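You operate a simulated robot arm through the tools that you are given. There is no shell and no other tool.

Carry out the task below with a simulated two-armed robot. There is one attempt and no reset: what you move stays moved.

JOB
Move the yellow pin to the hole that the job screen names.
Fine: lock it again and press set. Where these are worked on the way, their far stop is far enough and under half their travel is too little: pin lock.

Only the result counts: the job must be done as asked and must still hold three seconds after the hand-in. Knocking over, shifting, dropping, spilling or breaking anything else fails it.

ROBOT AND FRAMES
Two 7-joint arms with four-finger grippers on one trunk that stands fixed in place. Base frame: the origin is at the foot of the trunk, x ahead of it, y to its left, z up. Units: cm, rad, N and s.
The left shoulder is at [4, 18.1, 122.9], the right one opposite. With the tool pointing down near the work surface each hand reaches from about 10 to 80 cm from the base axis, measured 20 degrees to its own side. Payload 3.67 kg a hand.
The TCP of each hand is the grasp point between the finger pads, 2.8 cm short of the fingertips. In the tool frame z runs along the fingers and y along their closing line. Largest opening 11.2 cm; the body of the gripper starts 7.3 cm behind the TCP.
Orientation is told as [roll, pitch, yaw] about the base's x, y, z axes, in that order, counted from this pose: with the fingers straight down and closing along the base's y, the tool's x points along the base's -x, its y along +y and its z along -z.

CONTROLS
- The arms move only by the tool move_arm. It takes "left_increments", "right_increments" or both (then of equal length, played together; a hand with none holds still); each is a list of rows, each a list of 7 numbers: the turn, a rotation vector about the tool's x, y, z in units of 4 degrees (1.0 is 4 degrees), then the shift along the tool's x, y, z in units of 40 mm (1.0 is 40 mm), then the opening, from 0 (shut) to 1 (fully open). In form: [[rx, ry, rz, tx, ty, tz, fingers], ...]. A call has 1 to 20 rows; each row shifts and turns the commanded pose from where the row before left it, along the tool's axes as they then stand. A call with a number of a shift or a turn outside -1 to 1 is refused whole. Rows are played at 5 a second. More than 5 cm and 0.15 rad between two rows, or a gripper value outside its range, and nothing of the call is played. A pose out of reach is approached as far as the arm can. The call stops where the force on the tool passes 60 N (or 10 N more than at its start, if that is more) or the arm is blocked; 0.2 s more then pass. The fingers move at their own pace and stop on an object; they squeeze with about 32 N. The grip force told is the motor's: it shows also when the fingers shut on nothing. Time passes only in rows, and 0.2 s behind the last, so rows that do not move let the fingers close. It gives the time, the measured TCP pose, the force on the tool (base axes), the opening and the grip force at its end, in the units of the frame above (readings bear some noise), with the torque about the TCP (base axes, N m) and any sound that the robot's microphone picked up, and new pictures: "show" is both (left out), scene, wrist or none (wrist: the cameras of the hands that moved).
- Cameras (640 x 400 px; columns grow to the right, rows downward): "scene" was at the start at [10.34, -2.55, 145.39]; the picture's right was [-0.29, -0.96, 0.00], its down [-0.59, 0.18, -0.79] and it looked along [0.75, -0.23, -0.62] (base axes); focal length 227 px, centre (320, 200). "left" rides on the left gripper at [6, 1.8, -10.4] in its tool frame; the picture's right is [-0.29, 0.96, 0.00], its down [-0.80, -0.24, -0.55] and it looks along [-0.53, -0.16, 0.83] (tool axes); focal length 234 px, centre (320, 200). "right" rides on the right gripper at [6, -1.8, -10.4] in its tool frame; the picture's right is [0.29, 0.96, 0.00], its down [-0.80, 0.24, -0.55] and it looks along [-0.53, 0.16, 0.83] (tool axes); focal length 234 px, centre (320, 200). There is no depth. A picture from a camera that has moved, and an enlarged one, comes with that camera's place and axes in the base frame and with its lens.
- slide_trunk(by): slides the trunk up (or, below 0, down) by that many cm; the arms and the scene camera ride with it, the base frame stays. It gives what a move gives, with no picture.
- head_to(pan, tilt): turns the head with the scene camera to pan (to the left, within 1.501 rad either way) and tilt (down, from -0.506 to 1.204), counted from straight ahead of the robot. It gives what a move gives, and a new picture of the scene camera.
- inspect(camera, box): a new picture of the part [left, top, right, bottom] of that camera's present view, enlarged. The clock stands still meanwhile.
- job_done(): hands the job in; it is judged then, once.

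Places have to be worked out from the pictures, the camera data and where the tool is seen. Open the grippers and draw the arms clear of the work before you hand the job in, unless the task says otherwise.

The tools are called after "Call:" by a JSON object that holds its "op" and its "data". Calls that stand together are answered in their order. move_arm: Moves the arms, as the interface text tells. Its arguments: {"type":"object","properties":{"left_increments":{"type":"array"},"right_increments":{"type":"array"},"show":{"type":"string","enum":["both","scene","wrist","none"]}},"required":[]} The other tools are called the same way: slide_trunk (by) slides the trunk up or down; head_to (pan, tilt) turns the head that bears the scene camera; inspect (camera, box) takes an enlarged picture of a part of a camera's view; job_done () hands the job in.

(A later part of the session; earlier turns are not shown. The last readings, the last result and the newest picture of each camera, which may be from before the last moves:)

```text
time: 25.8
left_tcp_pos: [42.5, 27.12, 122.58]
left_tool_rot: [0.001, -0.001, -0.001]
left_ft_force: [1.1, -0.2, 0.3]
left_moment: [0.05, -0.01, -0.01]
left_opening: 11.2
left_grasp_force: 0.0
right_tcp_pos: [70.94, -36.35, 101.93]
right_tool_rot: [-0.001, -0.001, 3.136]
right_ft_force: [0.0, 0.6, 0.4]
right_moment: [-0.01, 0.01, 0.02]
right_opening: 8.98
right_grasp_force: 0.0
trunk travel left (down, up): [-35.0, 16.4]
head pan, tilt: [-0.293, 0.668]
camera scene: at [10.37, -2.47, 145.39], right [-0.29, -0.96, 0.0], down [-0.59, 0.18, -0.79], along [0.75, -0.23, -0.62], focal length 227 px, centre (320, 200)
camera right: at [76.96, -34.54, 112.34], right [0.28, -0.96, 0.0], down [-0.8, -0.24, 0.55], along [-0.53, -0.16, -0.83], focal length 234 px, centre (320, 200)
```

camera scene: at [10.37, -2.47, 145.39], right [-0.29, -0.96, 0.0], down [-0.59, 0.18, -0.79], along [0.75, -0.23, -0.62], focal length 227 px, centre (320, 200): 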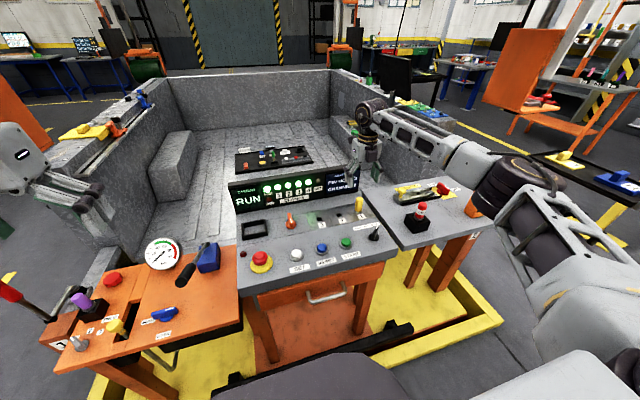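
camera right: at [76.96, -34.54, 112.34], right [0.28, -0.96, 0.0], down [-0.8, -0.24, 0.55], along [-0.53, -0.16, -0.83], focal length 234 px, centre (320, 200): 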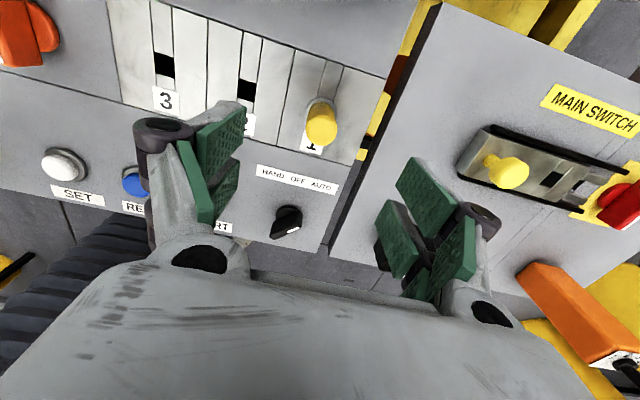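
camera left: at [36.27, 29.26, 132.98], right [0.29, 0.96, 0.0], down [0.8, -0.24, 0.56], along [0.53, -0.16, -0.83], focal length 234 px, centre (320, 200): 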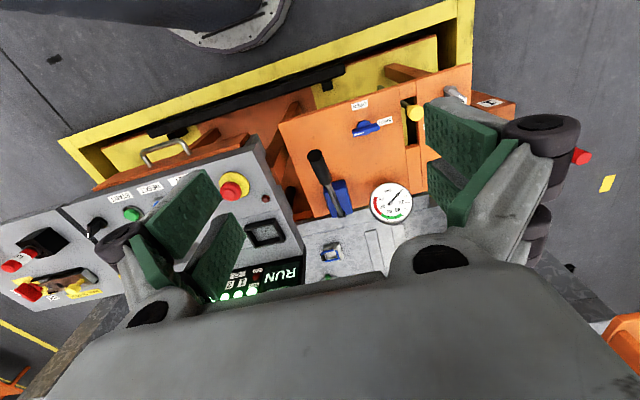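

The pin is in view. I enlarge to measure its position exactly.

Call:
{"op": "inspect", "data": {"camera": "right", "box": [280, 80, 360, 170]}}

Call:
{"op": "inspect", "data": {"camera": "right", "box": [110, 20, 350, 170]}}

Call:
{"op": "inspect", "data": {"camera": "scene", "box": [320, 150, 400, 240]}}

```text
4.44 times, centred on (320, 125) of right
camera zoom: at [76.96, -34.54, 112.34], right [0.28, -0.96, 0.0], down [-0.8, -0.24, 0.55], along [-0.53, -0.16, -0.83], focal length 1041 px, centre (320, 533)
```

zoom: 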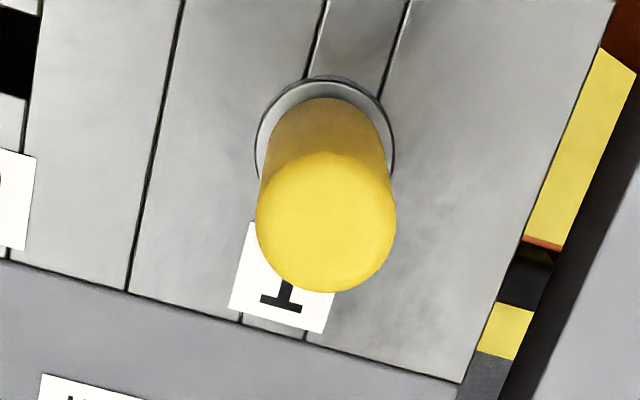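

```text
2.67 times, centred on (230, 95) of right
camera zoom: at [76.96, -34.54, 112.34], right [0.28, -0.96, 0.0], down [-0.8, -0.24, 0.55], along [-0.53, -0.16, -0.83], focal length 624 px, centre (560, 480)
```

zoom: 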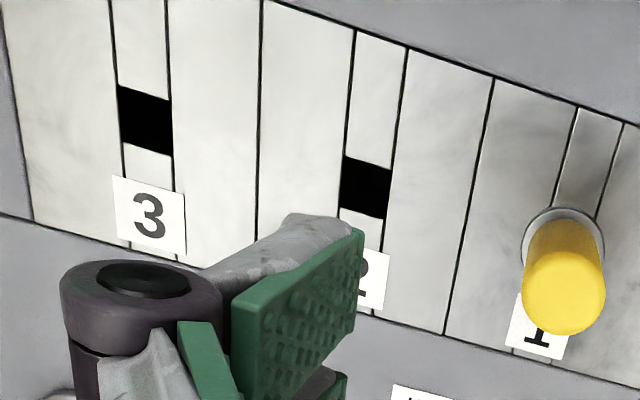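

```text
4.44 times, centred on (360, 195) of scene
camera zoom: at [10.37, -2.47, 145.39], right [-0.29, -0.96, 0.0], down [-0.59, 0.18, -0.79], along [0.75, -0.23, -0.62], focal length 1007 px, centre (142, 222)
```

zoom: 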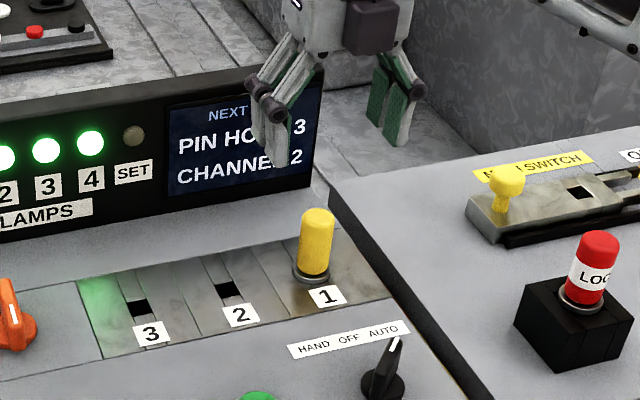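

Pin stands at about [71.1, -36.4], top z 92.5, diameter 2.7 cm; hole 3 at about [71.05, -20.45]. I go down around the pin to z = 90.3.

Call:
{"op": "move_arm", "data": {"right_increments": [[0, 0, 0, 0.04, 0, 0.8, 0.8], [0, 0, 0, 0, 0, 0.8, 0.7], [0, 0, 0, 0, 0, 0.7, 0.6], [0, 0, 0, 0, 0, 0.4, 0.5], [0, 0, 0, 0, 0, 0.2, 0.45], [0, 0, 0, 0, 0, 0, 0.4]], "show": "both"}}

```text
time: 27.2
left_tcp_pos: [42.33, 27.14, 122.54]
left_tool_rot: [0.0, 0.001, 0.001]
left_ft_force: [-0.1, -0.5, -0.3]
left_moment: [-0.03, -0.03, 0.0]
left_opening: 11.2
left_grasp_force: 0.1
right_tcp_pos: [71.11, -36.43, 90.35]
right_tool_rot: [0.0, 0.0, 3.135]
right_ft_force: [0.6, -0.9, 0.9]
right_moment: [0.02, -0.01, -0.03]
right_opening: 4.48
right_grasp_force: 0.1
trunk travel left (down, up): [-35.0, 16.4]
head pan, tilt: [-0.293, 0.668]
camera scene: at [10.35, -2.54, 145.39], right [-0.29, -0.96, 0.0], down [-0.59, 0.18, -0.79], along [0.75, -0.23, -0.62], focal length 227 px, centre (320, 200)
camera right: at [77.1, -34.62, 100.73], right [0.28, -0.96, 0.0], down [-0.8, -0.24, 0.55], along [-0.53, -0.16, -0.83], focal length 234 px, centre (320, 200)
```

scene: 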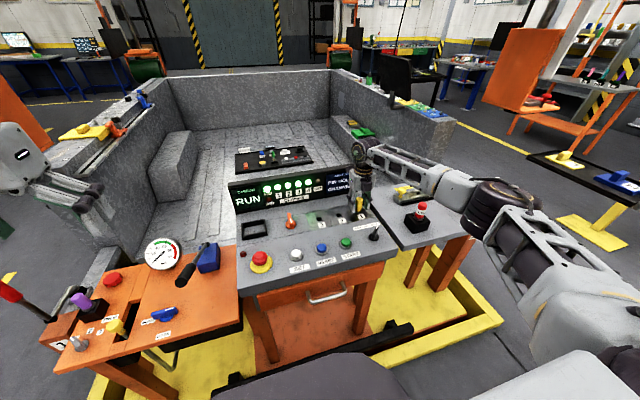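
right: 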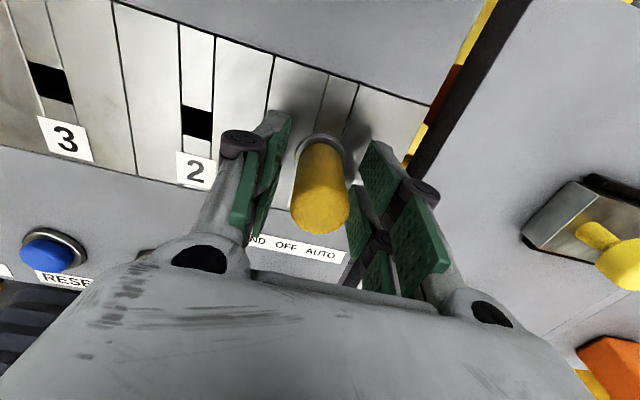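

The pin sits centred between the fingers. I close on it.

Call:
{"op": "move_arm", "data": {"right_increments": [[0, 0, 0, 0, 0, 0, 0.2], [0, 0, 0, 0, 0, 0, 0], [0, 0, 0, 0, 0, 0, 0], [0, 0, 0, 0, 0, 0, 0]], "show": "wrist"}}

```text
time: 28.2
left_tcp_pos: [42.48, 27.19, 122.57]
left_tool_rot: [-0.001, 0.0, 0.0]
left_ft_force: [0.1, 0.5, 0.2]
left_moment: [0.0, -0.01, -0.02]
left_opening: 11.2
left_grasp_force: 0.0
right_tcp_pos: [71.16, -36.38, 90.43]
right_tool_rot: [-0.001, -0.001, 3.135]
right_ft_force: [0.5, -0.6, 0.2]
right_moment: [0.02, -0.01, 0.0]
right_opening: 2.47
right_grasp_force: 32.0
trunk travel left (down, up): [-35.0, 16.4]
head pan, tilt: [-0.293, 0.668]
camera right: at [77.09, -34.61, 100.73], right [0.28, -0.96, 0.0], down [-0.8, -0.24, 0.55], along [-0.53, -0.16, -0.83], focal length 234 px, centre (320, 200)
```

right: 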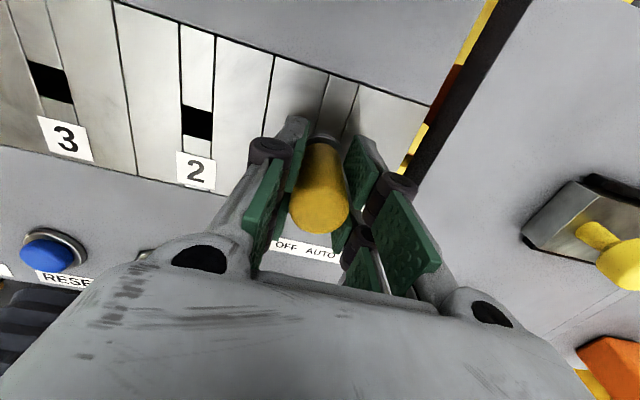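

Gripped with no side load. I lift slowly, 4 cm first, watching the force.

Call:
{"op": "move_arm", "data": {"right_increments": [[0, 0, 0, 0, 0, -0.2, 0], [0, 0, 0, 0, 0, -0.3, 0], [0, 0, 0, 0, 0, -0.5, 0], [0, 0, 0, 0, 0, 0, 0]], "show": "both"}}

```text
time: 29.2
left_tcp_pos: [42.4, 27.1, 122.48]
left_tool_rot: [0.0, 0.001, 0.0]
left_ft_force: [0.2, 0.1, -0.7]
left_moment: [0.0, 0.0, 0.02]
left_opening: 11.21
left_grasp_force: 0.1
right_tcp_pos: [71.1, -36.38, 94.32]
right_tool_rot: [-0.001, -0.001, 3.137]
right_ft_force: [-0.4, 1.4, -1.4]
right_moment: [0.0, 0.04, -0.02]
right_opening: 2.47
right_grasp_force: 32.1
trunk travel left (down, up): [-35.0, 16.4]
head pan, tilt: [-0.293, 0.668]
camera scene: at [10.39, -2.56, 145.38], right [-0.29, -0.96, 0.0], down [-0.59, 0.18, -0.78], along [0.75, -0.23, -0.62], focal length 227 px, centre (320, 200)
camera right: at [77.13, -34.53, 104.67], right [0.28, -0.96, 0.0], down [-0.8, -0.24, 0.55], along [-0.53, -0.16, -0.83], focal length 234 px, centre (320, 200)
```

scene: 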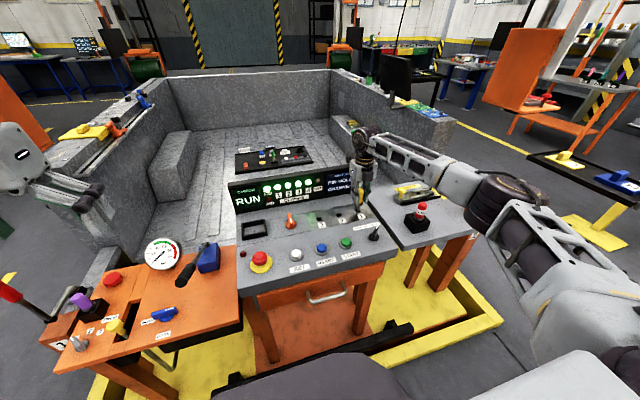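
right: 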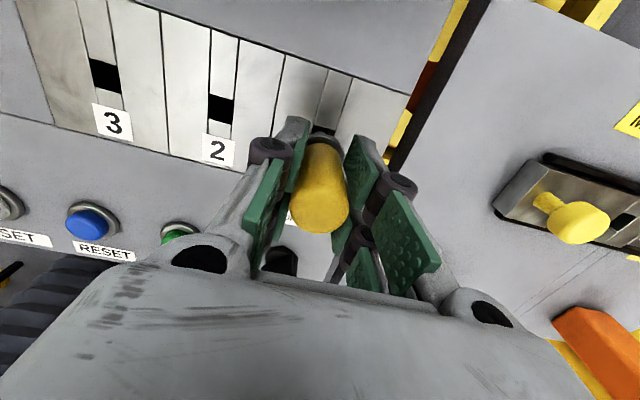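

The pin comes out with the hand, force about its weight. I raise it 5 cm more and look at the shank.

Call:
{"op": "move_arm", "data": {"right_increments": [[0, 0, 0, 0, 0, -0.5, 0], [0, 0, 0, 0, 0, -0.75, 0], [0, 0, 0, 0, 0, 0, 0]], "show": "both"}}

Call:
{"op": "inspect", "data": {"camera": "scene", "box": [325, 130, 405, 240]}}

Call:
{"op": "inspect", "data": {"camera": "right", "box": [270, 70, 390, 240]}}

```text
time: 30.0
left_tcp_pos: [42.49, 26.96, 122.61]
left_tool_rot: [0.001, 0.0, -0.001]
left_ft_force: [0.6, -0.6, 0.3]
left_moment: [0.01, 0.0, 0.01]
left_opening: 11.18
left_grasp_force: 0.1
right_tcp_pos: [71.18, -36.4, 99.31]
right_tool_rot: [0.001, 0.002, 3.136]
right_ft_force: [-0.1, 0.0, -0.3]
right_moment: [0.03, 0.0, 0.01]
right_opening: 2.5
right_grasp_force: 31.9
trunk travel left (down, up): [-35.0, 16.4]
head pan, tilt: [-0.293, 0.668]
camera scene: at [10.4, -2.56, 145.38], right [-0.29, -0.96, 0.0], down [-0.59, 0.18, -0.78], along [0.75, -0.23, -0.62], focal length 227 px, centre (320, 200)
camera right: at [77.09, -34.57, 109.69], right [0.28, -0.96, 0.0], down [-0.8, -0.24, 0.55], along [-0.53, -0.16, -0.83], focal length 234 px, centre (320, 200)
```

scene: 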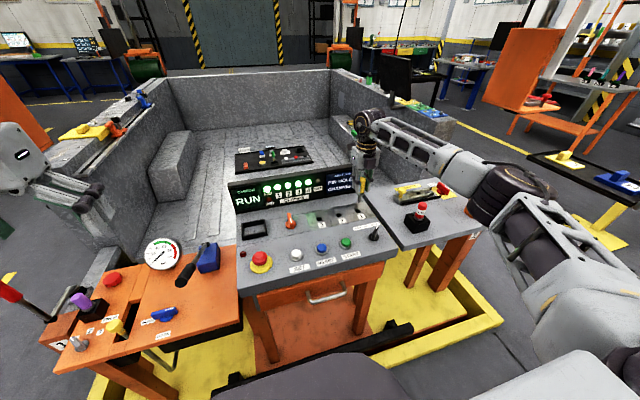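
right: 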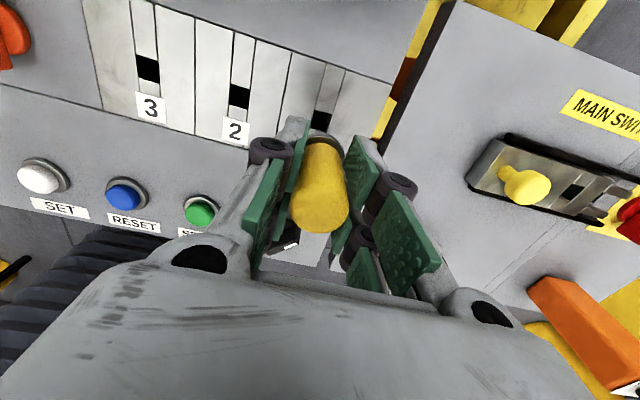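

```text
3.64 times, centred on (365, 185) of scene
camera zoom: at [10.4, -2.56, 145.38], right [-0.29, -0.96, 0.0], down [-0.59, 0.18, -0.78], along [0.75, -0.23, -0.62], focal length 824 px, centre (156, 254)
```

zoom: 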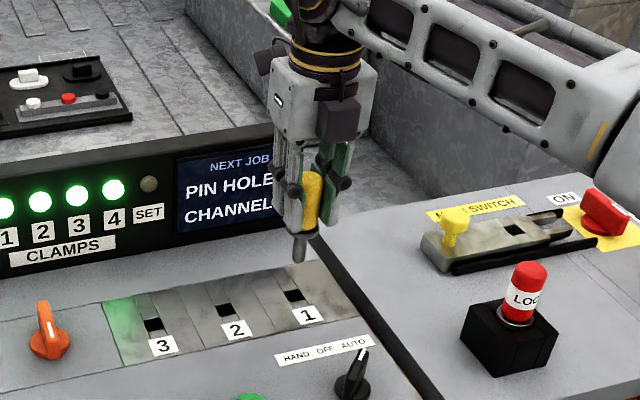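

```text
2.35 times, centred on (330, 155) of right
camera zoom: at [77.09, -34.57, 109.69], right [0.28, -0.96, 0.0], down [-0.8, -0.24, 0.55], along [-0.53, -0.16, -0.83], focal length 551 px, centre (296, 306)
```

zoom: 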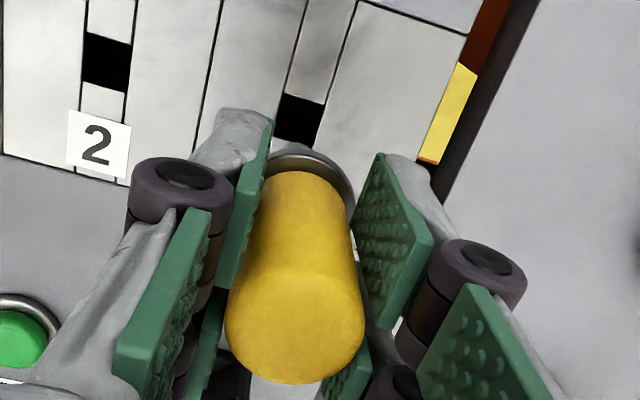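

The shank is round, about 4 cm long and 1.3 cm thick, and clears the plate. I carry it 15.95 cm in +y to above hole 3.

Call:
{"op": "move_arm", "data": {"right_increments": [[0, 0, 0, 0, -0.6, 0, 0], [0, 0, 0, 0, -0.9, 0, 0], [0, 0, 0, 0, -0.9, 0, 0], [0, 0, 0, 0, -0.9, 0, 0], [0, 0, 0, -0.02, -0.69, 0, 0], [0, 0, 0, 0, 0, 0, 0], [0, 0, 0, 0, 0, 0, 0]], "show": "both"}}

Call:
{"op": "inspect", "data": {"camera": "right", "box": [270, 70, 390, 240]}}

Call:
{"op": "inspect", "data": {"camera": "scene", "box": [285, 160, 355, 240]}}

```text
time: 31.6
left_tcp_pos: [42.66, 27.2, 122.5]
left_tool_rot: [-0.001, -0.002, 0.0]
left_ft_force: [0.9, 0.0, 0.2]
left_moment: [-0.05, 0.0, 0.0]
left_opening: 11.19
left_grasp_force: 0.0
right_tcp_pos: [71.03, -20.38, 99.33]
right_tool_rot: [0.001, -0.002, 3.136]
right_ft_force: [0.0, 1.5, -0.7]
right_moment: [0.02, -0.02, 0.03]
right_opening: 2.51
right_grasp_force: 32.2
trunk travel left (down, up): [-35.0, 16.4]
head pan, tilt: [-0.293, 0.668]
camera scene: at [10.37, -2.51, 145.39], right [-0.29, -0.96, 0.0], down [-0.59, 0.18, -0.78], along [0.75, -0.23, -0.62], focal length 227 px, centre (320, 200)
camera right: at [77.07, -18.55, 109.65], right [0.28, -0.96, 0.0], down [-0.8, -0.24, 0.55], along [-0.53, -0.16, -0.83], focal length 234 px, centre (320, 200)
```

scene: 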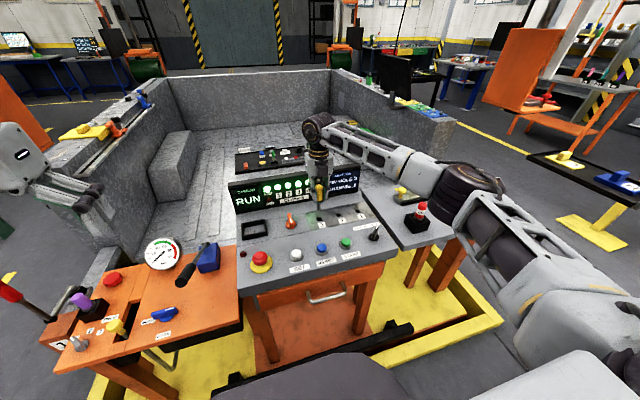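
right: 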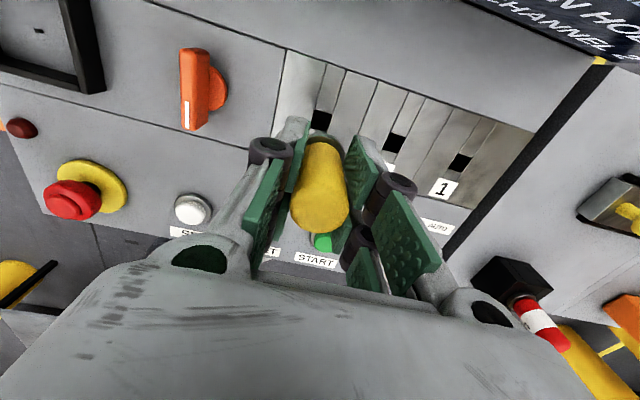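

```text
2.35 times, centred on (330, 155) of right
camera zoom: at [77.07, -18.55, 109.65], right [0.28, -0.96, 0.0], down [-0.8, -0.24, 0.55], along [-0.53, -0.16, -0.83], focal length 551 px, centre (296, 306)
```

zoom: 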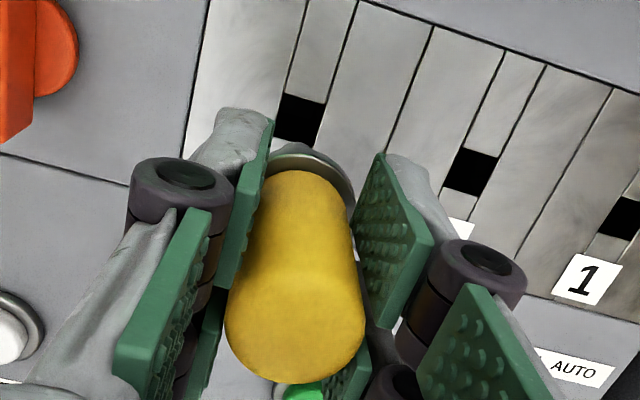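

```text
5.00 times, centred on (320, 200) of scene
camera zoom: at [10.37, -2.51, 145.39], right [-0.29, -0.96, 0.0], down [-0.59, 0.18, -0.78], along [0.75, -0.23, -0.62], focal length 1133 px, centre (320, 200)
```

zoom: 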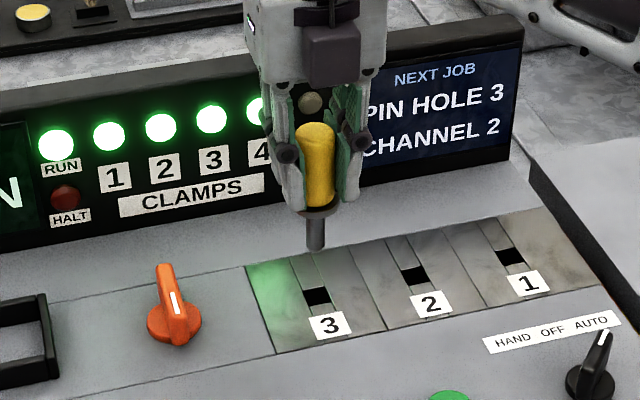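

The wrist view of hole 3 matches that of hole 1 when the pin was lifted, to about 0.05 cm. I lower: first 4 cm, then slowly into the hole.

Call:
{"op": "move_arm", "data": {"right_increments": [[0, 0, 0, 0, 0, 0.5, 0], [0, 0, 0, 0, 0, 0.5, 0], [0, 0, 0, 0, 0, 0.15, 0], [0, 0, 0, 0, 0, 0.15, 0], [0, 0, 0, 0, 0, 0.15, 0], [0, 0, 0, 0, 0, 0.15, 0], [0, 0, 0, 0, 0, 0.15, 0]], "show": "both"}}

Call:
{"op": "inspect", "data": {"camera": "scene", "box": [285, 160, 355, 240]}}

```text
time: 33.2
left_tcp_pos: [42.4, 27.16, 122.61]
left_tool_rot: [0.0, 0.001, 0.0]
left_ft_force: [-0.5, -0.2, -0.7]
left_moment: [0.0, 0.01, 0.01]
left_opening: 11.18
left_grasp_force: 0.0
right_tcp_pos: [71.14, -20.44, 92.15]
right_tool_rot: [0.0, 0.001, 3.136]
right_ft_force: [0.8, -0.8, -0.9]
right_moment: [0.01, 0.03, 0.01]
right_opening: 2.46
right_grasp_force: 32.5
trunk travel left (down, up): [-35.0, 16.4]
head pan, tilt: [-0.293, 0.668]
camera scene: at [10.38, -2.54, 145.38], right [-0.29, -0.96, 0.0], down [-0.59, 0.18, -0.78], along [0.75, -0.23, -0.62], focal length 227 px, centre (320, 200)
camera right: at [77.05, -18.62, 102.67], right [0.28, -0.96, 0.0], down [-0.8, -0.24, 0.55], along [-0.53, -0.16, -0.83], focal length 234 px, centre (320, 200)
```

scene: 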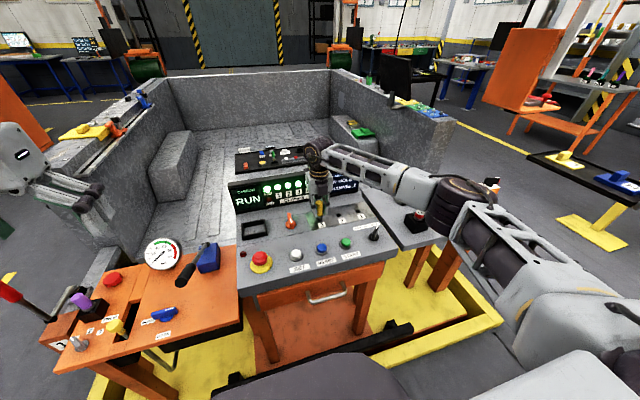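
right: 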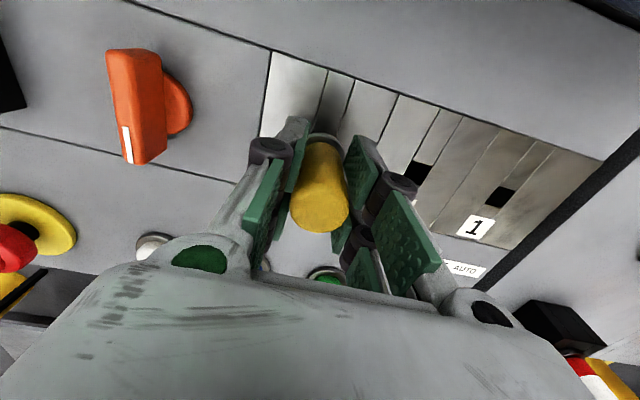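

```text
5.00 times, centred on (320, 200) of scene
camera zoom: at [10.38, -2.54, 145.38], right [-0.29, -0.96, 0.0], down [-0.59, 0.18, -0.78], along [0.75, -0.23, -0.62], focal length 1133 px, centre (320, 200)
```

zoom: 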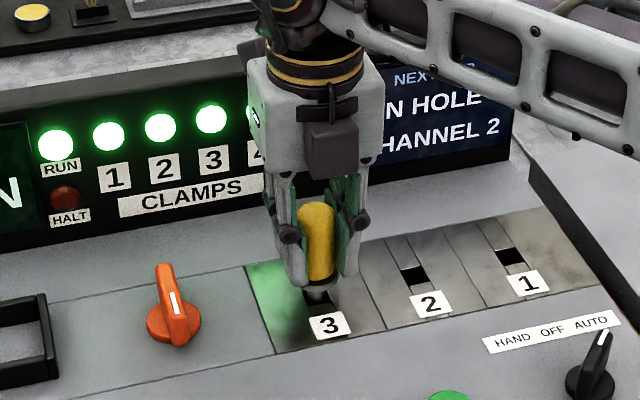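

The shank is entering hole 3 without force. I lower the remaining 1.8 cm.

Call:
{"op": "move_arm", "data": {"right_increments": [[0, 0, 0, 0, 0, 0.15, 0], [0, 0, 0, 0, 0, 0.15, 0], [0, 0, 0, 0, 0, 0.14, 0], [0, 0, 0, 0, 0, 0.03, 0], [0, 0, 0, 0, 0, 0, 0]], "show": "both"}}

Call:
{"op": "inspect", "data": {"camera": "scene", "box": [285, 160, 355, 240]}}

```text
time: 34.4
left_tcp_pos: [42.37, 27.26, 122.57]
left_tool_rot: [-0.001, -0.001, -0.001]
left_ft_force: [-0.4, 0.4, -0.4]
left_moment: [0.03, 0.02, -0.01]
left_opening: 11.21
left_grasp_force: 0.0
right_tcp_pos: [71.15, -20.41, 90.43]
right_tool_rot: [0.0, 0.0, 3.137]
right_ft_force: [-0.1, -0.1, -0.5]
right_moment: [-0.03, 0.0, 0.02]
right_opening: 2.46
right_grasp_force: 31.6
trunk travel left (down, up): [-35.0, 16.4]
head pan, tilt: [-0.293, 0.668]
camera scene: at [10.36, -2.53, 145.39], right [-0.29, -0.96, 0.0], down [-0.59, 0.18, -0.78], along [0.75, -0.23, -0.62], focal length 227 px, centre (320, 200)
camera right: at [77.05, -18.63, 100.8], right [0.28, -0.96, 0.0], down [-0.8, -0.24, 0.55], along [-0.53, -0.16, -0.83], focal length 234 px, centre (320, 200)
```

scene: 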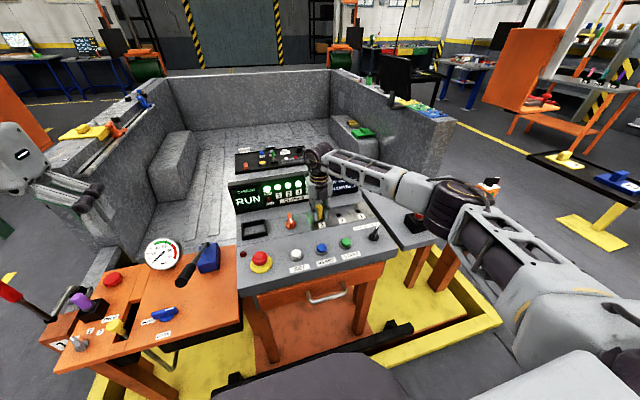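
right: 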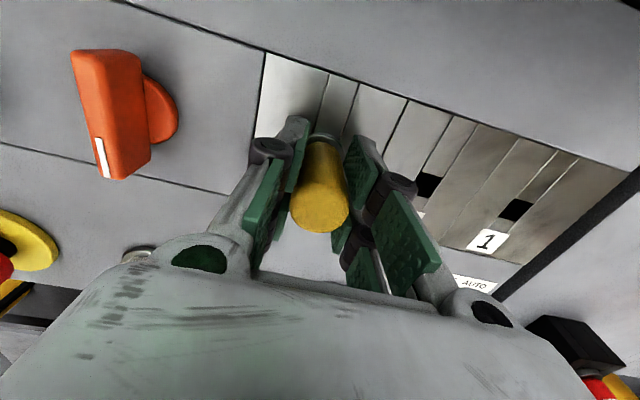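

```text
5.00 times, centred on (320, 200) of scene
camera zoom: at [10.36, -2.53, 145.39], right [-0.29, -0.96, 0.0], down [-0.59, 0.18, -0.78], along [0.75, -0.23, -0.62], focal length 1133 px, centre (320, 200)
```

zoom: 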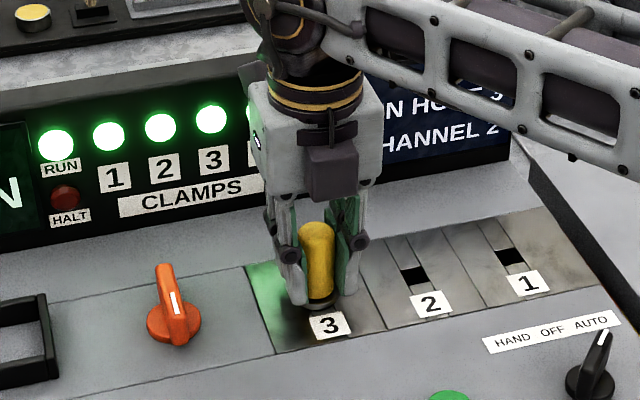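

TCP is at the same height as at the pick-up. I press slightly (0.15 cm) to check the collar is seated, then release.

Call:
{"op": "move_arm", "data": {"right_increments": [[0, 0, 0, 0, 0, 0.02, 0], [0, 0, 0, 0, 0, 0.02, 0], [0, 0, 0, 0, 0, 0, 0]], "show": "none"}}

```text
time: 35.2
left_tcp_pos: [42.35, 27.22, 122.45]
left_tool_rot: [0.0, -0.001, 0.002]
left_ft_force: [0.0, 0.6, 0.4]
left_moment: [-0.02, -0.01, 0.01]
left_opening: 11.2
left_grasp_force: 0.1
right_tcp_pos: [71.2, -20.39, 90.28]
right_tool_rot: [0.0, 0.001, 3.137]
right_ft_force: [0.2, -0.4, 3.0]
right_moment: [0.0, 0.02, -0.02]
right_opening: 2.49
right_grasp_force: 32.4
trunk travel left (down, up): [-35.0, 16.4]
head pan, tilt: [-0.293, 0.668]
```

A 3 N upward push begins; one more small step confirms seating, then I open and rise.

Call:
{"op": "move_arm", "data": {"right_increments": [[0, 0, 0, 0, 0, 0.025, 0], [0, 0, 0, 0, 0, 0, 0]], "show": "none"}}

```text
time: 35.8
left_tcp_pos: [42.35, 27.24, 122.61]
left_tool_rot: [0.001, 0.0, 0.0]
left_ft_force: [-1.1, -0.7, 0.2]
left_moment: [0.03, 0.05, -0.03]
left_opening: 11.19
left_grasp_force: 0.0
right_tcp_pos: [71.19, -20.36, 90.3]
right_tool_rot: [0.0, 0.0, 3.137]
right_ft_force: [0.9, -0.9, 10.4]
right_moment: [0.0, 0.13, 0.01]
right_opening: 2.45
right_grasp_force: 32.0
trunk travel left (down, up): [-35.0, 16.4]
head pan, tilt: [-0.293, 0.668]
```

The force rises to 10 N with no more motion: the pin is seated. I relax, open and lift straight up.

Call:
{"op": "move_arm", "data": {"right_increments": [[0, 0, 0, 0, 0, -0.04, 0], [0, 0, 0, 0, 0, 0, 0.4], [0, 0, 0, 0, 0, 0, 0.4], [0, 0, 0, 0, 0, 0, 0.4], [0, 0, 0, 0, 0, -0.3, 0.4], [0, 0, 0, 0, 0, -0.8, 0.4], [0, 0, 0, 0, 0, -0.9, 0.4], [0, 0, 0, 0, 0, -0.9, 0.4]], "show": "both"}}

Call:
{"op": "inspect", "data": {"camera": "scene", "box": [285, 160, 355, 240]}}

Call:
{"op": "inspect", "data": {"camera": "right", "box": [200, 40, 440, 200]}}

```text
time: 37.6
left_tcp_pos: [42.36, 27.31, 122.52]
left_tool_rot: [0.001, -0.002, -0.001]
left_ft_force: [0.1, 1.0, -0.4]
left_moment: [0.02, 0.0, -0.02]
left_opening: 11.17
left_grasp_force: 0.1
right_tcp_pos: [71.13, -20.49, 101.98]
right_tool_rot: [-0.001, 0.0, 3.135]
right_ft_force: [0.3, 1.2, 0.3]
right_moment: [0.0, 0.0, 0.03]
right_opening: 4.5
right_grasp_force: 0.1
trunk travel left (down, up): [-35.0, 16.4]
head pan, tilt: [-0.293, 0.668]
camera scene: at [10.28, -2.49, 145.4], right [-0.29, -0.96, 0.0], down [-0.59, 0.18, -0.79], along [0.75, -0.23, -0.62], focal length 227 px, centre (320, 200)
camera right: at [77.01, -18.7, 112.35], right [0.28, -0.96, 0.0], down [-0.8, -0.24, 0.55], along [-0.53, -0.16, -0.83], focal length 234 px, centre (320, 200)
```

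scene: 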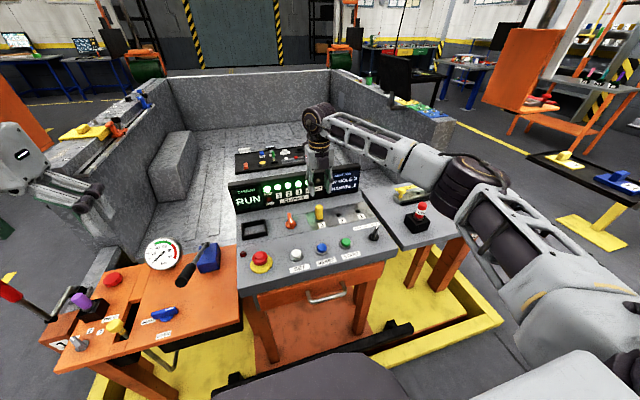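
right: 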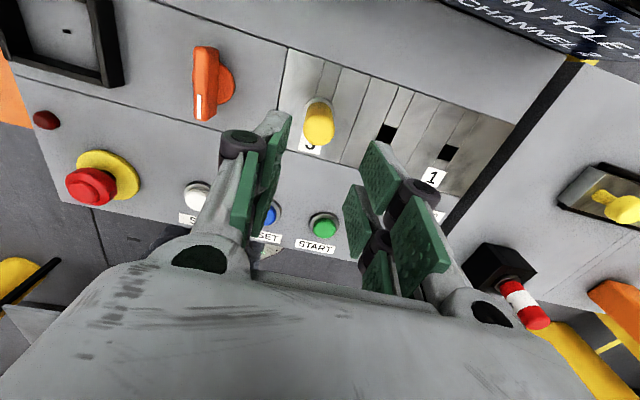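

```text
5.00 times, centred on (320, 200) of scene
camera zoom: at [10.28, -2.49, 145.4], right [-0.29, -0.96, 0.0], down [-0.59, 0.18, -0.79], along [0.75, -0.23, -0.62], focal length 1133 px, centre (320, 200)
```

zoom: 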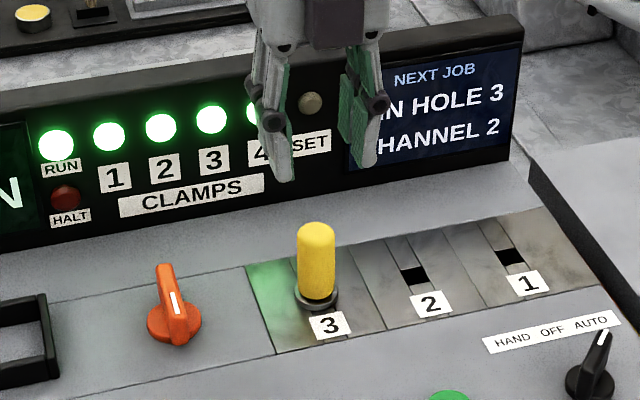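

```text
2.50 times, centred on (320, 120) of right
camera zoom: at [77.01, -18.7, 112.35], right [0.28, -0.96, 0.0], down [-0.8, -0.24, 0.55], along [-0.53, -0.16, -0.83], focal length 585 px, centre (320, 400)
```

zoom: 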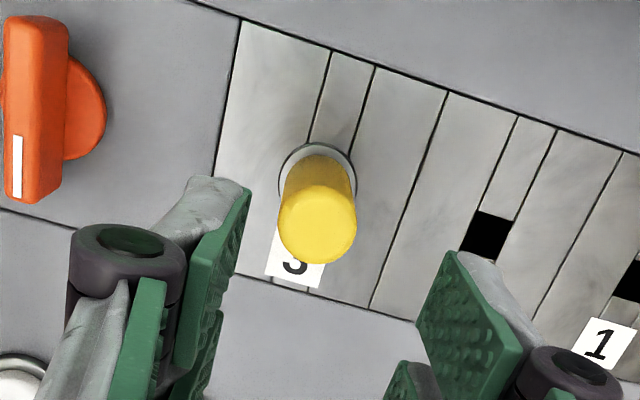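

The pin stands fully seated in hole 3. I move back over the knob at [71.0, -9.5] with the fingers straddling its bar and go down.

Call:
{"op": "move_arm", "data": {"right_increments": [[0, 0, 0, -0.03, -0.7, 0, 0.4], [0, 0, 0, 0, -0.7, 0, 0.4], [0, 0, 0, 0, -0.7, 0, 0.4], [0, 0, 0, 0, -0.65, 0, 0.4], [0, 0, 0, 0, 0, 0, 0.4]], "show": "wrist"}}

Call:
{"op": "inspect", "data": {"camera": "right", "box": [270, 60, 370, 180]}}

```text
time: 38.8
left_tcp_pos: [42.36, 27.09, 122.56]
left_tool_rot: [-0.001, 0.0, -0.001]
left_ft_force: [-0.1, -0.9, 0.3]
left_moment: [0.0, -0.01, -0.01]
left_opening: 11.15
left_grasp_force: 0.1
right_tcp_pos: [70.93, -9.46, 101.93]
right_tool_rot: [0.001, -0.001, 3.136]
right_ft_force: [-0.3, -0.1, -0.3]
right_moment: [0.04, -0.01, 0.01]
right_opening: 4.49
right_grasp_force: 0.0
trunk travel left (down, up): [-35.0, 16.4]
head pan, tilt: [-0.293, 0.668]
camera right: at [76.98, -7.71, 112.31], right [0.28, -0.96, 0.0], down [-0.8, -0.24, 0.55], along [-0.53, -0.16, -0.83], focal length 234 px, centre (320, 200)
```

right: 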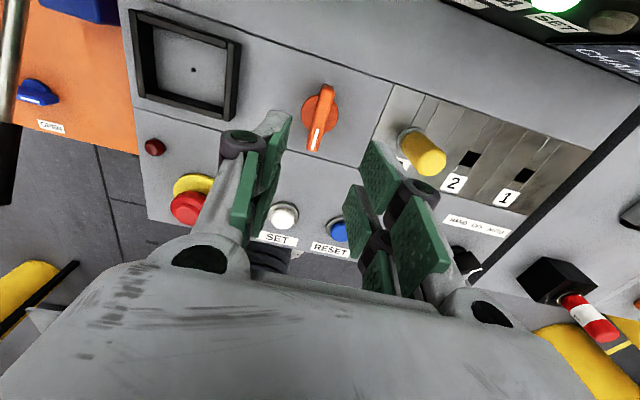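

```text
3.33 times, centred on (320, 120) of right
camera zoom: at [76.98, -7.71, 112.31], right [0.28, -0.96, 0.0], down [-0.8, -0.24, 0.55], along [-0.53, -0.16, -0.83], focal length 781 px, centre (320, 467)
```

zoom: 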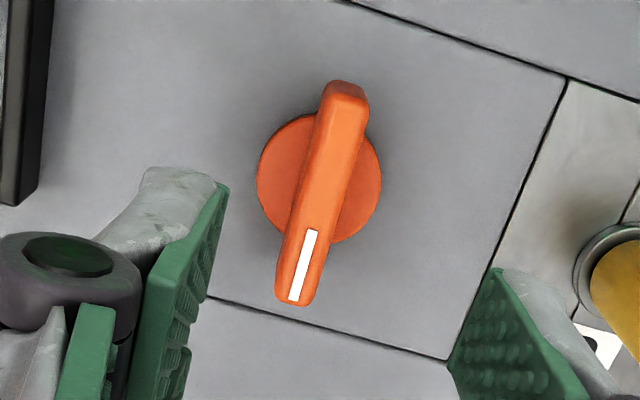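

The knob centre reads [71.1, -9.4], in line with the hand. I go down and close on the bar.

Call:
{"op": "move_arm", "data": {"right_increments": [[0, 0, 0, 0.03, 0, 0.8, 0.4], [0, 0, 0, 0, 0, 0.8, 0.4], [0, 0, 0, 0, 0, 0.7, 0.4], [0, 0, 0, 0, 0, 0.4, 0.4], [0, 0, 0, 0, 0, 0.1, 0.4], [0, 0, 0, 0, 0, 0, 0.2], [0, 0, 0, 0, 0, 0, 0], [0, 0, 0, 0, 0, 0, 0], [0, 0, 0, 0, 0, 0, 0]], "show": "wrist"}}

```text
time: 40.8
left_tcp_pos: [42.44, 27.15, 122.66]
left_tool_rot: [0.0, 0.0, 0.0]
left_ft_force: [0.3, -0.5, 0.4]
left_moment: [-0.01, 0.02, 0.05]
left_opening: 11.21
left_grasp_force: 0.1
right_tcp_pos: [71.24, -9.46, 90.79]
right_tool_rot: [0.0, -0.002, 3.137]
right_ft_force: [0.1, -1.9, -1.4]
right_moment: [-0.05, -0.18, 0.25]
right_opening: 1.27
right_grasp_force: 44.9
trunk travel left (down, up): [-35.0, 16.4]
head pan, tilt: [-0.293, 0.668]
camera right: at [77.1, -7.66, 101.13], right [0.28, -0.96, 0.0], down [-0.8, -0.24, 0.55], along [-0.53, -0.16, -0.83], focal length 234 px, centre (320, 200)
```

right: 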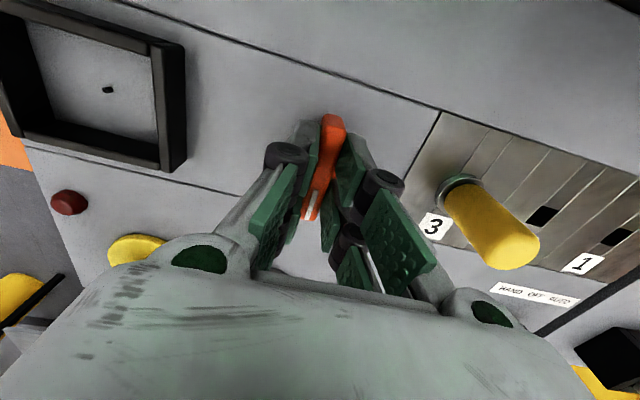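

Grip holds. I turn the knob anticlockwise back toward locked, 64° first.

Call:
{"op": "move_arm", "data": {"right_increments": [[0, 0, -1, 0, 0, 0, 0], [0, 0, -1, 0, 0, 0, 0], [0, 0, -1, 0, 0, 0, 0], [0, 0, -1, 0, 0, 0, 0], [0, 0, -1, 0, 0, 0, 0], [0, 0, -1, 0, 0, 0, 0], [0, 0, -1, 0, 0, 0, 0], [0, 0, -1, 0, 0, 0, 0], [0, 0, -1, 0, 0, 0, 0], [0, 0, -1, 0, 0, 0, 0], [0, 0, -1, 0, 0, 0, 0], [0, 0, -1, 0, 0, 0, 0], [0, 0, -1, 0, 0, 0, 0], [0, 0, -1, 0, 0, 0, 0], [0, 0, -1, 0, 0, 0, 0], [0, 0, -1, 0, 0, 0, 0]], "show": "both"}}

```text
time: 44.2
left_tcp_pos: [42.41, 27.22, 122.63]
left_tool_rot: [0.0, -0.001, 0.0]
left_ft_force: [0.2, 0.6, 0.2]
left_moment: [0.0, 0.0, -0.01]
left_opening: 11.18
left_grasp_force: 0.0
right_tcp_pos: [71.11, -9.4, 90.79]
right_tool_rot: [0.0, 0.0, -2.028]
right_ft_force: [-11.4, 4.9, -5.7]
right_moment: [-0.1, 0.48, 0.02]
right_opening: 1.29
right_grasp_force: 44.2
trunk travel left (down, up): [-35.0, 16.4]
head pan, tilt: [-0.293, 0.668]
camera scene: at [10.26, -2.46, 145.39], right [-0.29, -0.96, 0.0], down [-0.59, 0.18, -0.79], along [0.75, -0.23, -0.62], focal length 227 px, centre (320, 200)
camera right: at [72.06, -3.14, 101.13], right [0.99, -0.16, 0.0], down [-0.14, -0.82, 0.55], along [-0.09, -0.55, -0.83], focal length 234 px, centre (320, 200)
```

scene: 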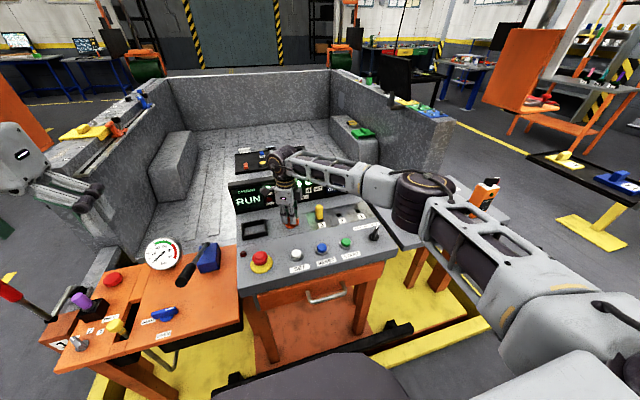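
right: 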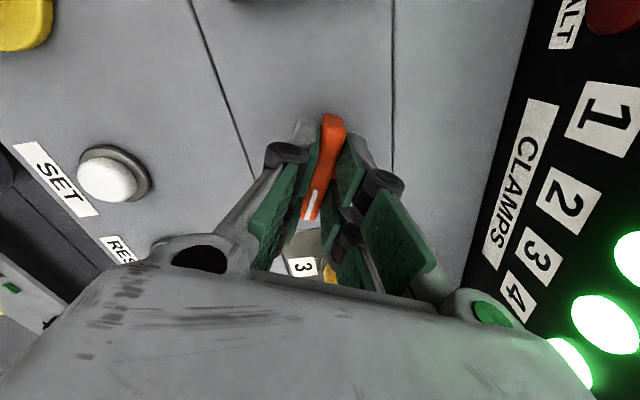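

64° back with the knob following. I finish the last 26° plus 4° against the stop.

Call:
{"op": "move_arm", "data": {"right_increments": [[0, 0, -1, 0, -0.05, 0, 0], [0, 0, -1, 0, 0, 0, 0], [0, 0, -1, 0, 0, 0, 0], [0, 0, -1, 0, 0, 0, 0], [0, 0, -1, 0, 0, 0, 0], [0, 0, -1, 0, 0, 0, 0], [0, 0, -0.5, 0, 0, 0, 0], [0, 0, -0.5, 0, 0, 0, 0], [0, 0, -0.5, 0, 0, 0, 0]], "show": "both"}}

```text
time: 46.2
left_tcp_pos: [42.45, 27.21, 122.42]
left_tool_rot: [0.001, 0.0, 0.001]
left_ft_force: [0.2, -0.9, -0.1]
left_moment: [0.01, 0.0, 0.0]
left_opening: 11.18
left_grasp_force: 0.1
right_tcp_pos: [70.89, -9.42, 90.7]
right_tool_rot: [0.0, 0.0, -1.508]
right_ft_force: [-1.3, 5.4, -1.4]
right_moment: [-0.01, 0.05, -2.49]
right_opening: 1.39
right_grasp_force: 45.0
trunk travel left (down, up): [-35.0, 16.4]
head pan, tilt: [-0.293, 0.668]
camera scene: at [10.36, -2.45, 145.39], right [-0.29, -0.96, 0.0], down [-0.59, 0.18, -0.79], along [0.75, -0.23, -0.62], focal length 227 px, centre (320, 200)
camera right: at [68.78, -3.44, 101.14], right [0.94, 0.35, 0.0], down [0.29, -0.78, 0.55], along [0.19, -0.52, -0.83], focal length 234 px, centre (320, 200)
```

scene: 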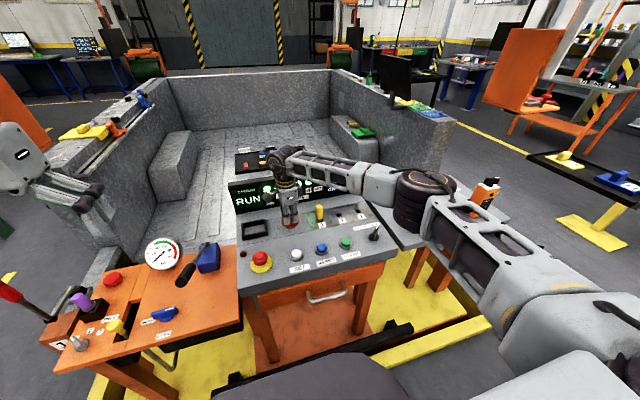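
right: 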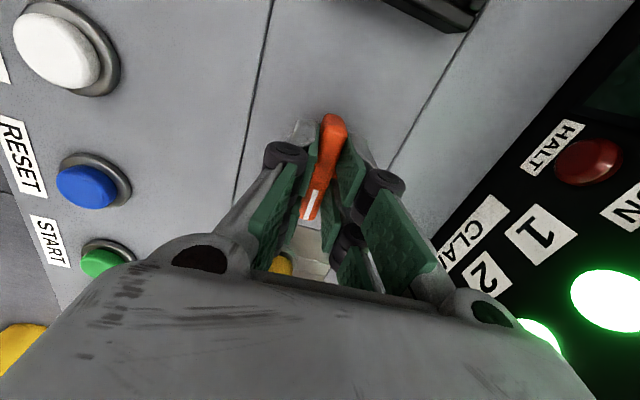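

The stop is reached again (torque -2.5 N m at -86°). I ease back 3.6°, open, and lift off.

Call:
{"op": "move_arm", "data": {"right_increments": [[0, 0, 0.8, 0, 0, 0, 0], [0, 0, 0, 0, 0, 0, 0.3], [0, 0, 0, 0, 0, 0, 0.4], [0, 0, 0, 0, 0, 0, 0.4], [0, 0, 0, 0, 0, -0.5, 0.4], [0, 0, 0, 0, 0, -0.8, 0.4], [0, 0, 0, 0, 0, -0.9, 0.4], [0, 0, 0, 0, 0, -0.9, 0.4]], "show": "both"}}

Call:
{"op": "inspect", "data": {"camera": "right", "box": [250, 70, 410, 250]}}

Call:
{"op": "inspect", "data": {"camera": "scene", "box": [230, 160, 400, 290]}}

```text
time: 48.0
left_tcp_pos: [42.41, 27.29, 122.53]
left_tool_rot: [0.0, 0.001, 0.0]
left_ft_force: [-0.6, 1.1, 0.3]
left_moment: [-0.02, -0.01, 0.01]
left_opening: 11.21
left_grasp_force: 0.2
right_tcp_pos: [70.87, -9.32, 103.31]
right_tool_rot: [0.0, 0.001, -1.562]
right_ft_force: [-0.2, 0.2, -0.4]
right_moment: [-0.01, -0.01, 0.02]
right_opening: 4.45
right_grasp_force: 0.1
trunk travel left (down, up): [-35.0, 16.4]
head pan, tilt: [-0.293, 0.668]
camera scene: at [10.28, -2.49, 145.39], right [-0.29, -0.96, 0.0], down [-0.59, 0.18, -0.79], along [0.75, -0.23, -0.62], focal length 227 px, centre (320, 200)
camera right: at [69.02, -3.3, 113.57], right [0.95, 0.3, 0.0], down [0.25, -0.79, 0.55], along [0.16, -0.53, -0.83], focal length 234 px, centre (320, 200)
```

scene: 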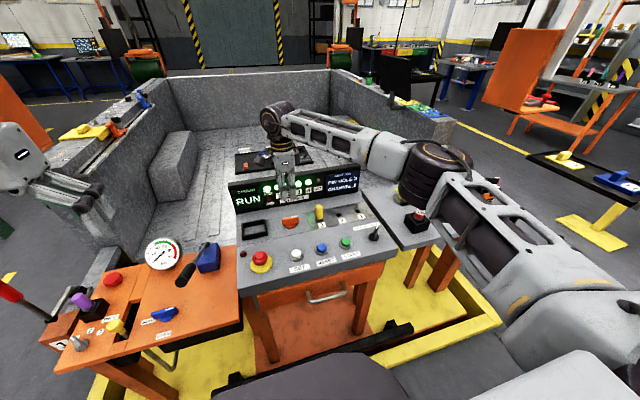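
right: 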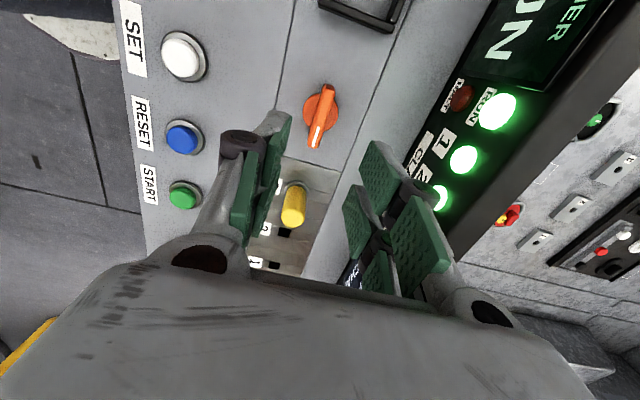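

```text
2.22 times, centred on (330, 160) of right
camera zoom: at [69.02, -3.3, 113.57], right [0.95, 0.3, 0.0], down [0.25, -0.79, 0.55], along [0.16, -0.53, -0.83], focal length 520 px, centre (298, 289)
```

zoom: 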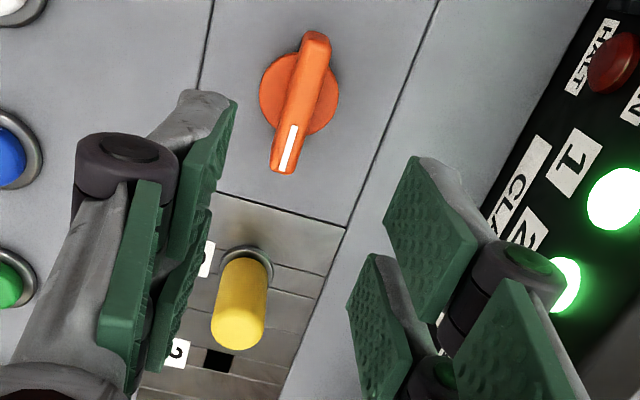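

```text
3.08 times, centred on (315, 225) of scene
camera zoom: at [10.28, -2.49, 145.39], right [-0.29, -0.96, 0.0], down [-0.59, 0.18, -0.79], along [0.75, -0.23, -0.62], focal length 697 px, centre (335, 123)
```

zoom: 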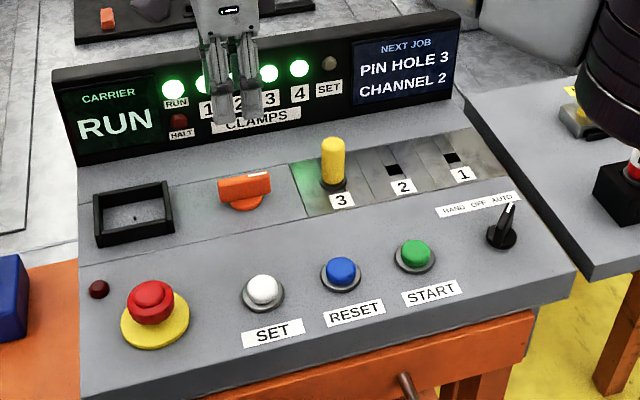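

The knob is back at the locked stop, pin in hole 3, SET lamp still dark. Next I move over the SET button with closed fingers and look.

Call:
{"op": "move_arm", "data": {"right_increments": [[0, 0, 0, 0.046, -0.724, 0, 0.4], [0, 0, 0, 0.046, -0.724, 0.2, 0.2], [0, 0, 0, 0.046, -0.724, 0.2, 0], [0, 0, 0, 0.046, -0.724, 0.2, 0], [0, 0, 0, 0.046, -0.724, 0.2, 0], [0, 0, 0, 0, 0, 0, 0]], "show": "both"}}

Call:
{"op": "inspect", "data": {"camera": "right", "box": [240, 60, 400, 220]}}

Call:
{"op": "inspect", "data": {"camera": "scene", "box": [260, 200, 340, 280]}}

```text
time: 49.4
left_tcp_pos: [42.45, 27.16, 122.62]
left_tool_rot: [0.001, 0.002, 0.001]
left_ft_force: [-0.8, 0.7, 0.4]
left_moment: [0.02, 0.0, -0.03]
left_opening: 11.2
left_grasp_force: 0.1
right_tcp_pos: [56.49, -8.41, 99.96]
right_tool_rot: [0.0, 0.0, -1.562]
right_ft_force: [0.3, 0.3, 0.0]
right_moment: [-0.01, 0.01, -0.03]
right_opening: 0.01
right_grasp_force: 32.1
trunk travel left (down, up): [-35.0, 16.4]
head pan, tilt: [-0.293, 0.668]
camera scene: at [10.39, -2.51, 145.38], right [-0.29, -0.96, 0.0], down [-0.59, 0.18, -0.78], along [0.75, -0.23, -0.62], focal length 227 px, centre (320, 200)
camera right: at [54.66, -2.44, 110.34], right [0.96, 0.3, 0.0], down [0.25, -0.8, 0.55], along [0.16, -0.53, -0.83], focal length 234 px, centre (320, 200)
```

scene: 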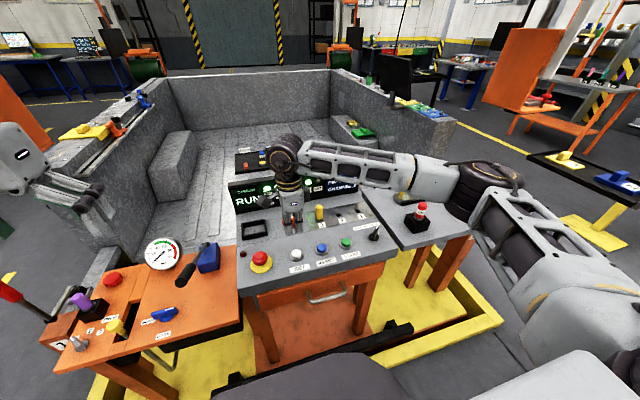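
right: 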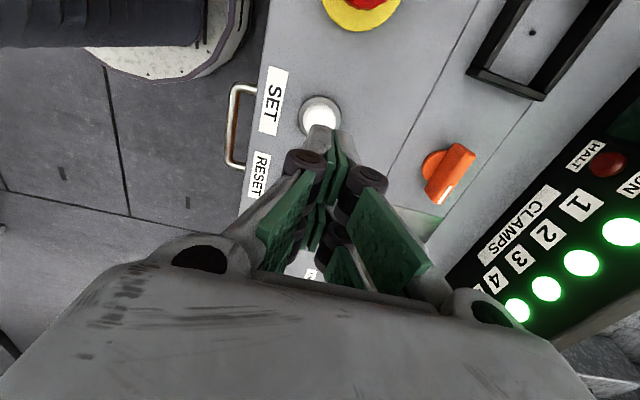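

```text
2.50 times, centred on (320, 140) of right
camera zoom: at [54.66, -2.44, 110.34], right [0.96, 0.3, 0.0], down [0.25, -0.8, 0.55], along [0.16, -0.53, -0.83], focal length 585 px, centre (320, 350)
```

zoom: 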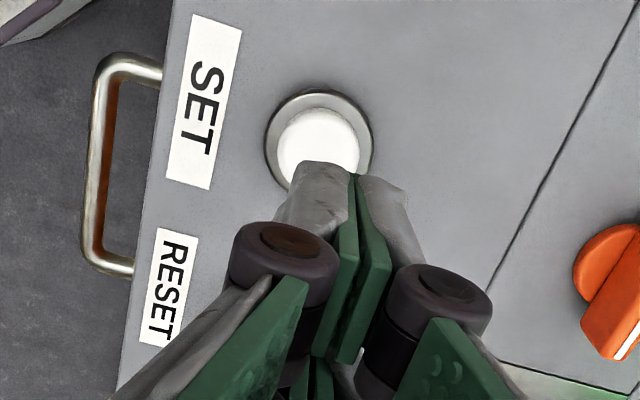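

```text
5.00 times, centred on (300, 240) of scene
camera zoom: at [10.39, -2.51, 145.38], right [-0.29, -0.96, 0.0], down [-0.59, 0.18, -0.78], along [0.75, -0.23, -0.62], focal length 1133 px, centre (420, 0)
```

zoom: 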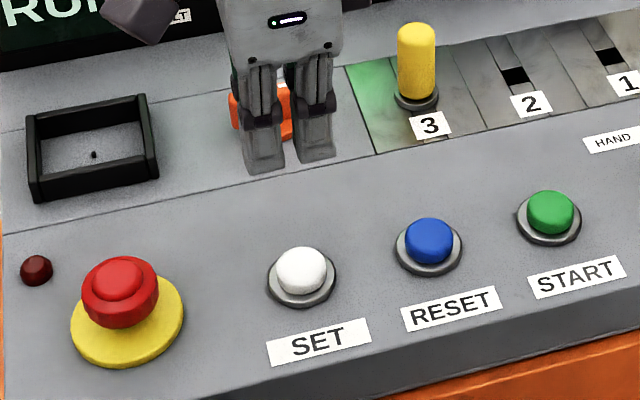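

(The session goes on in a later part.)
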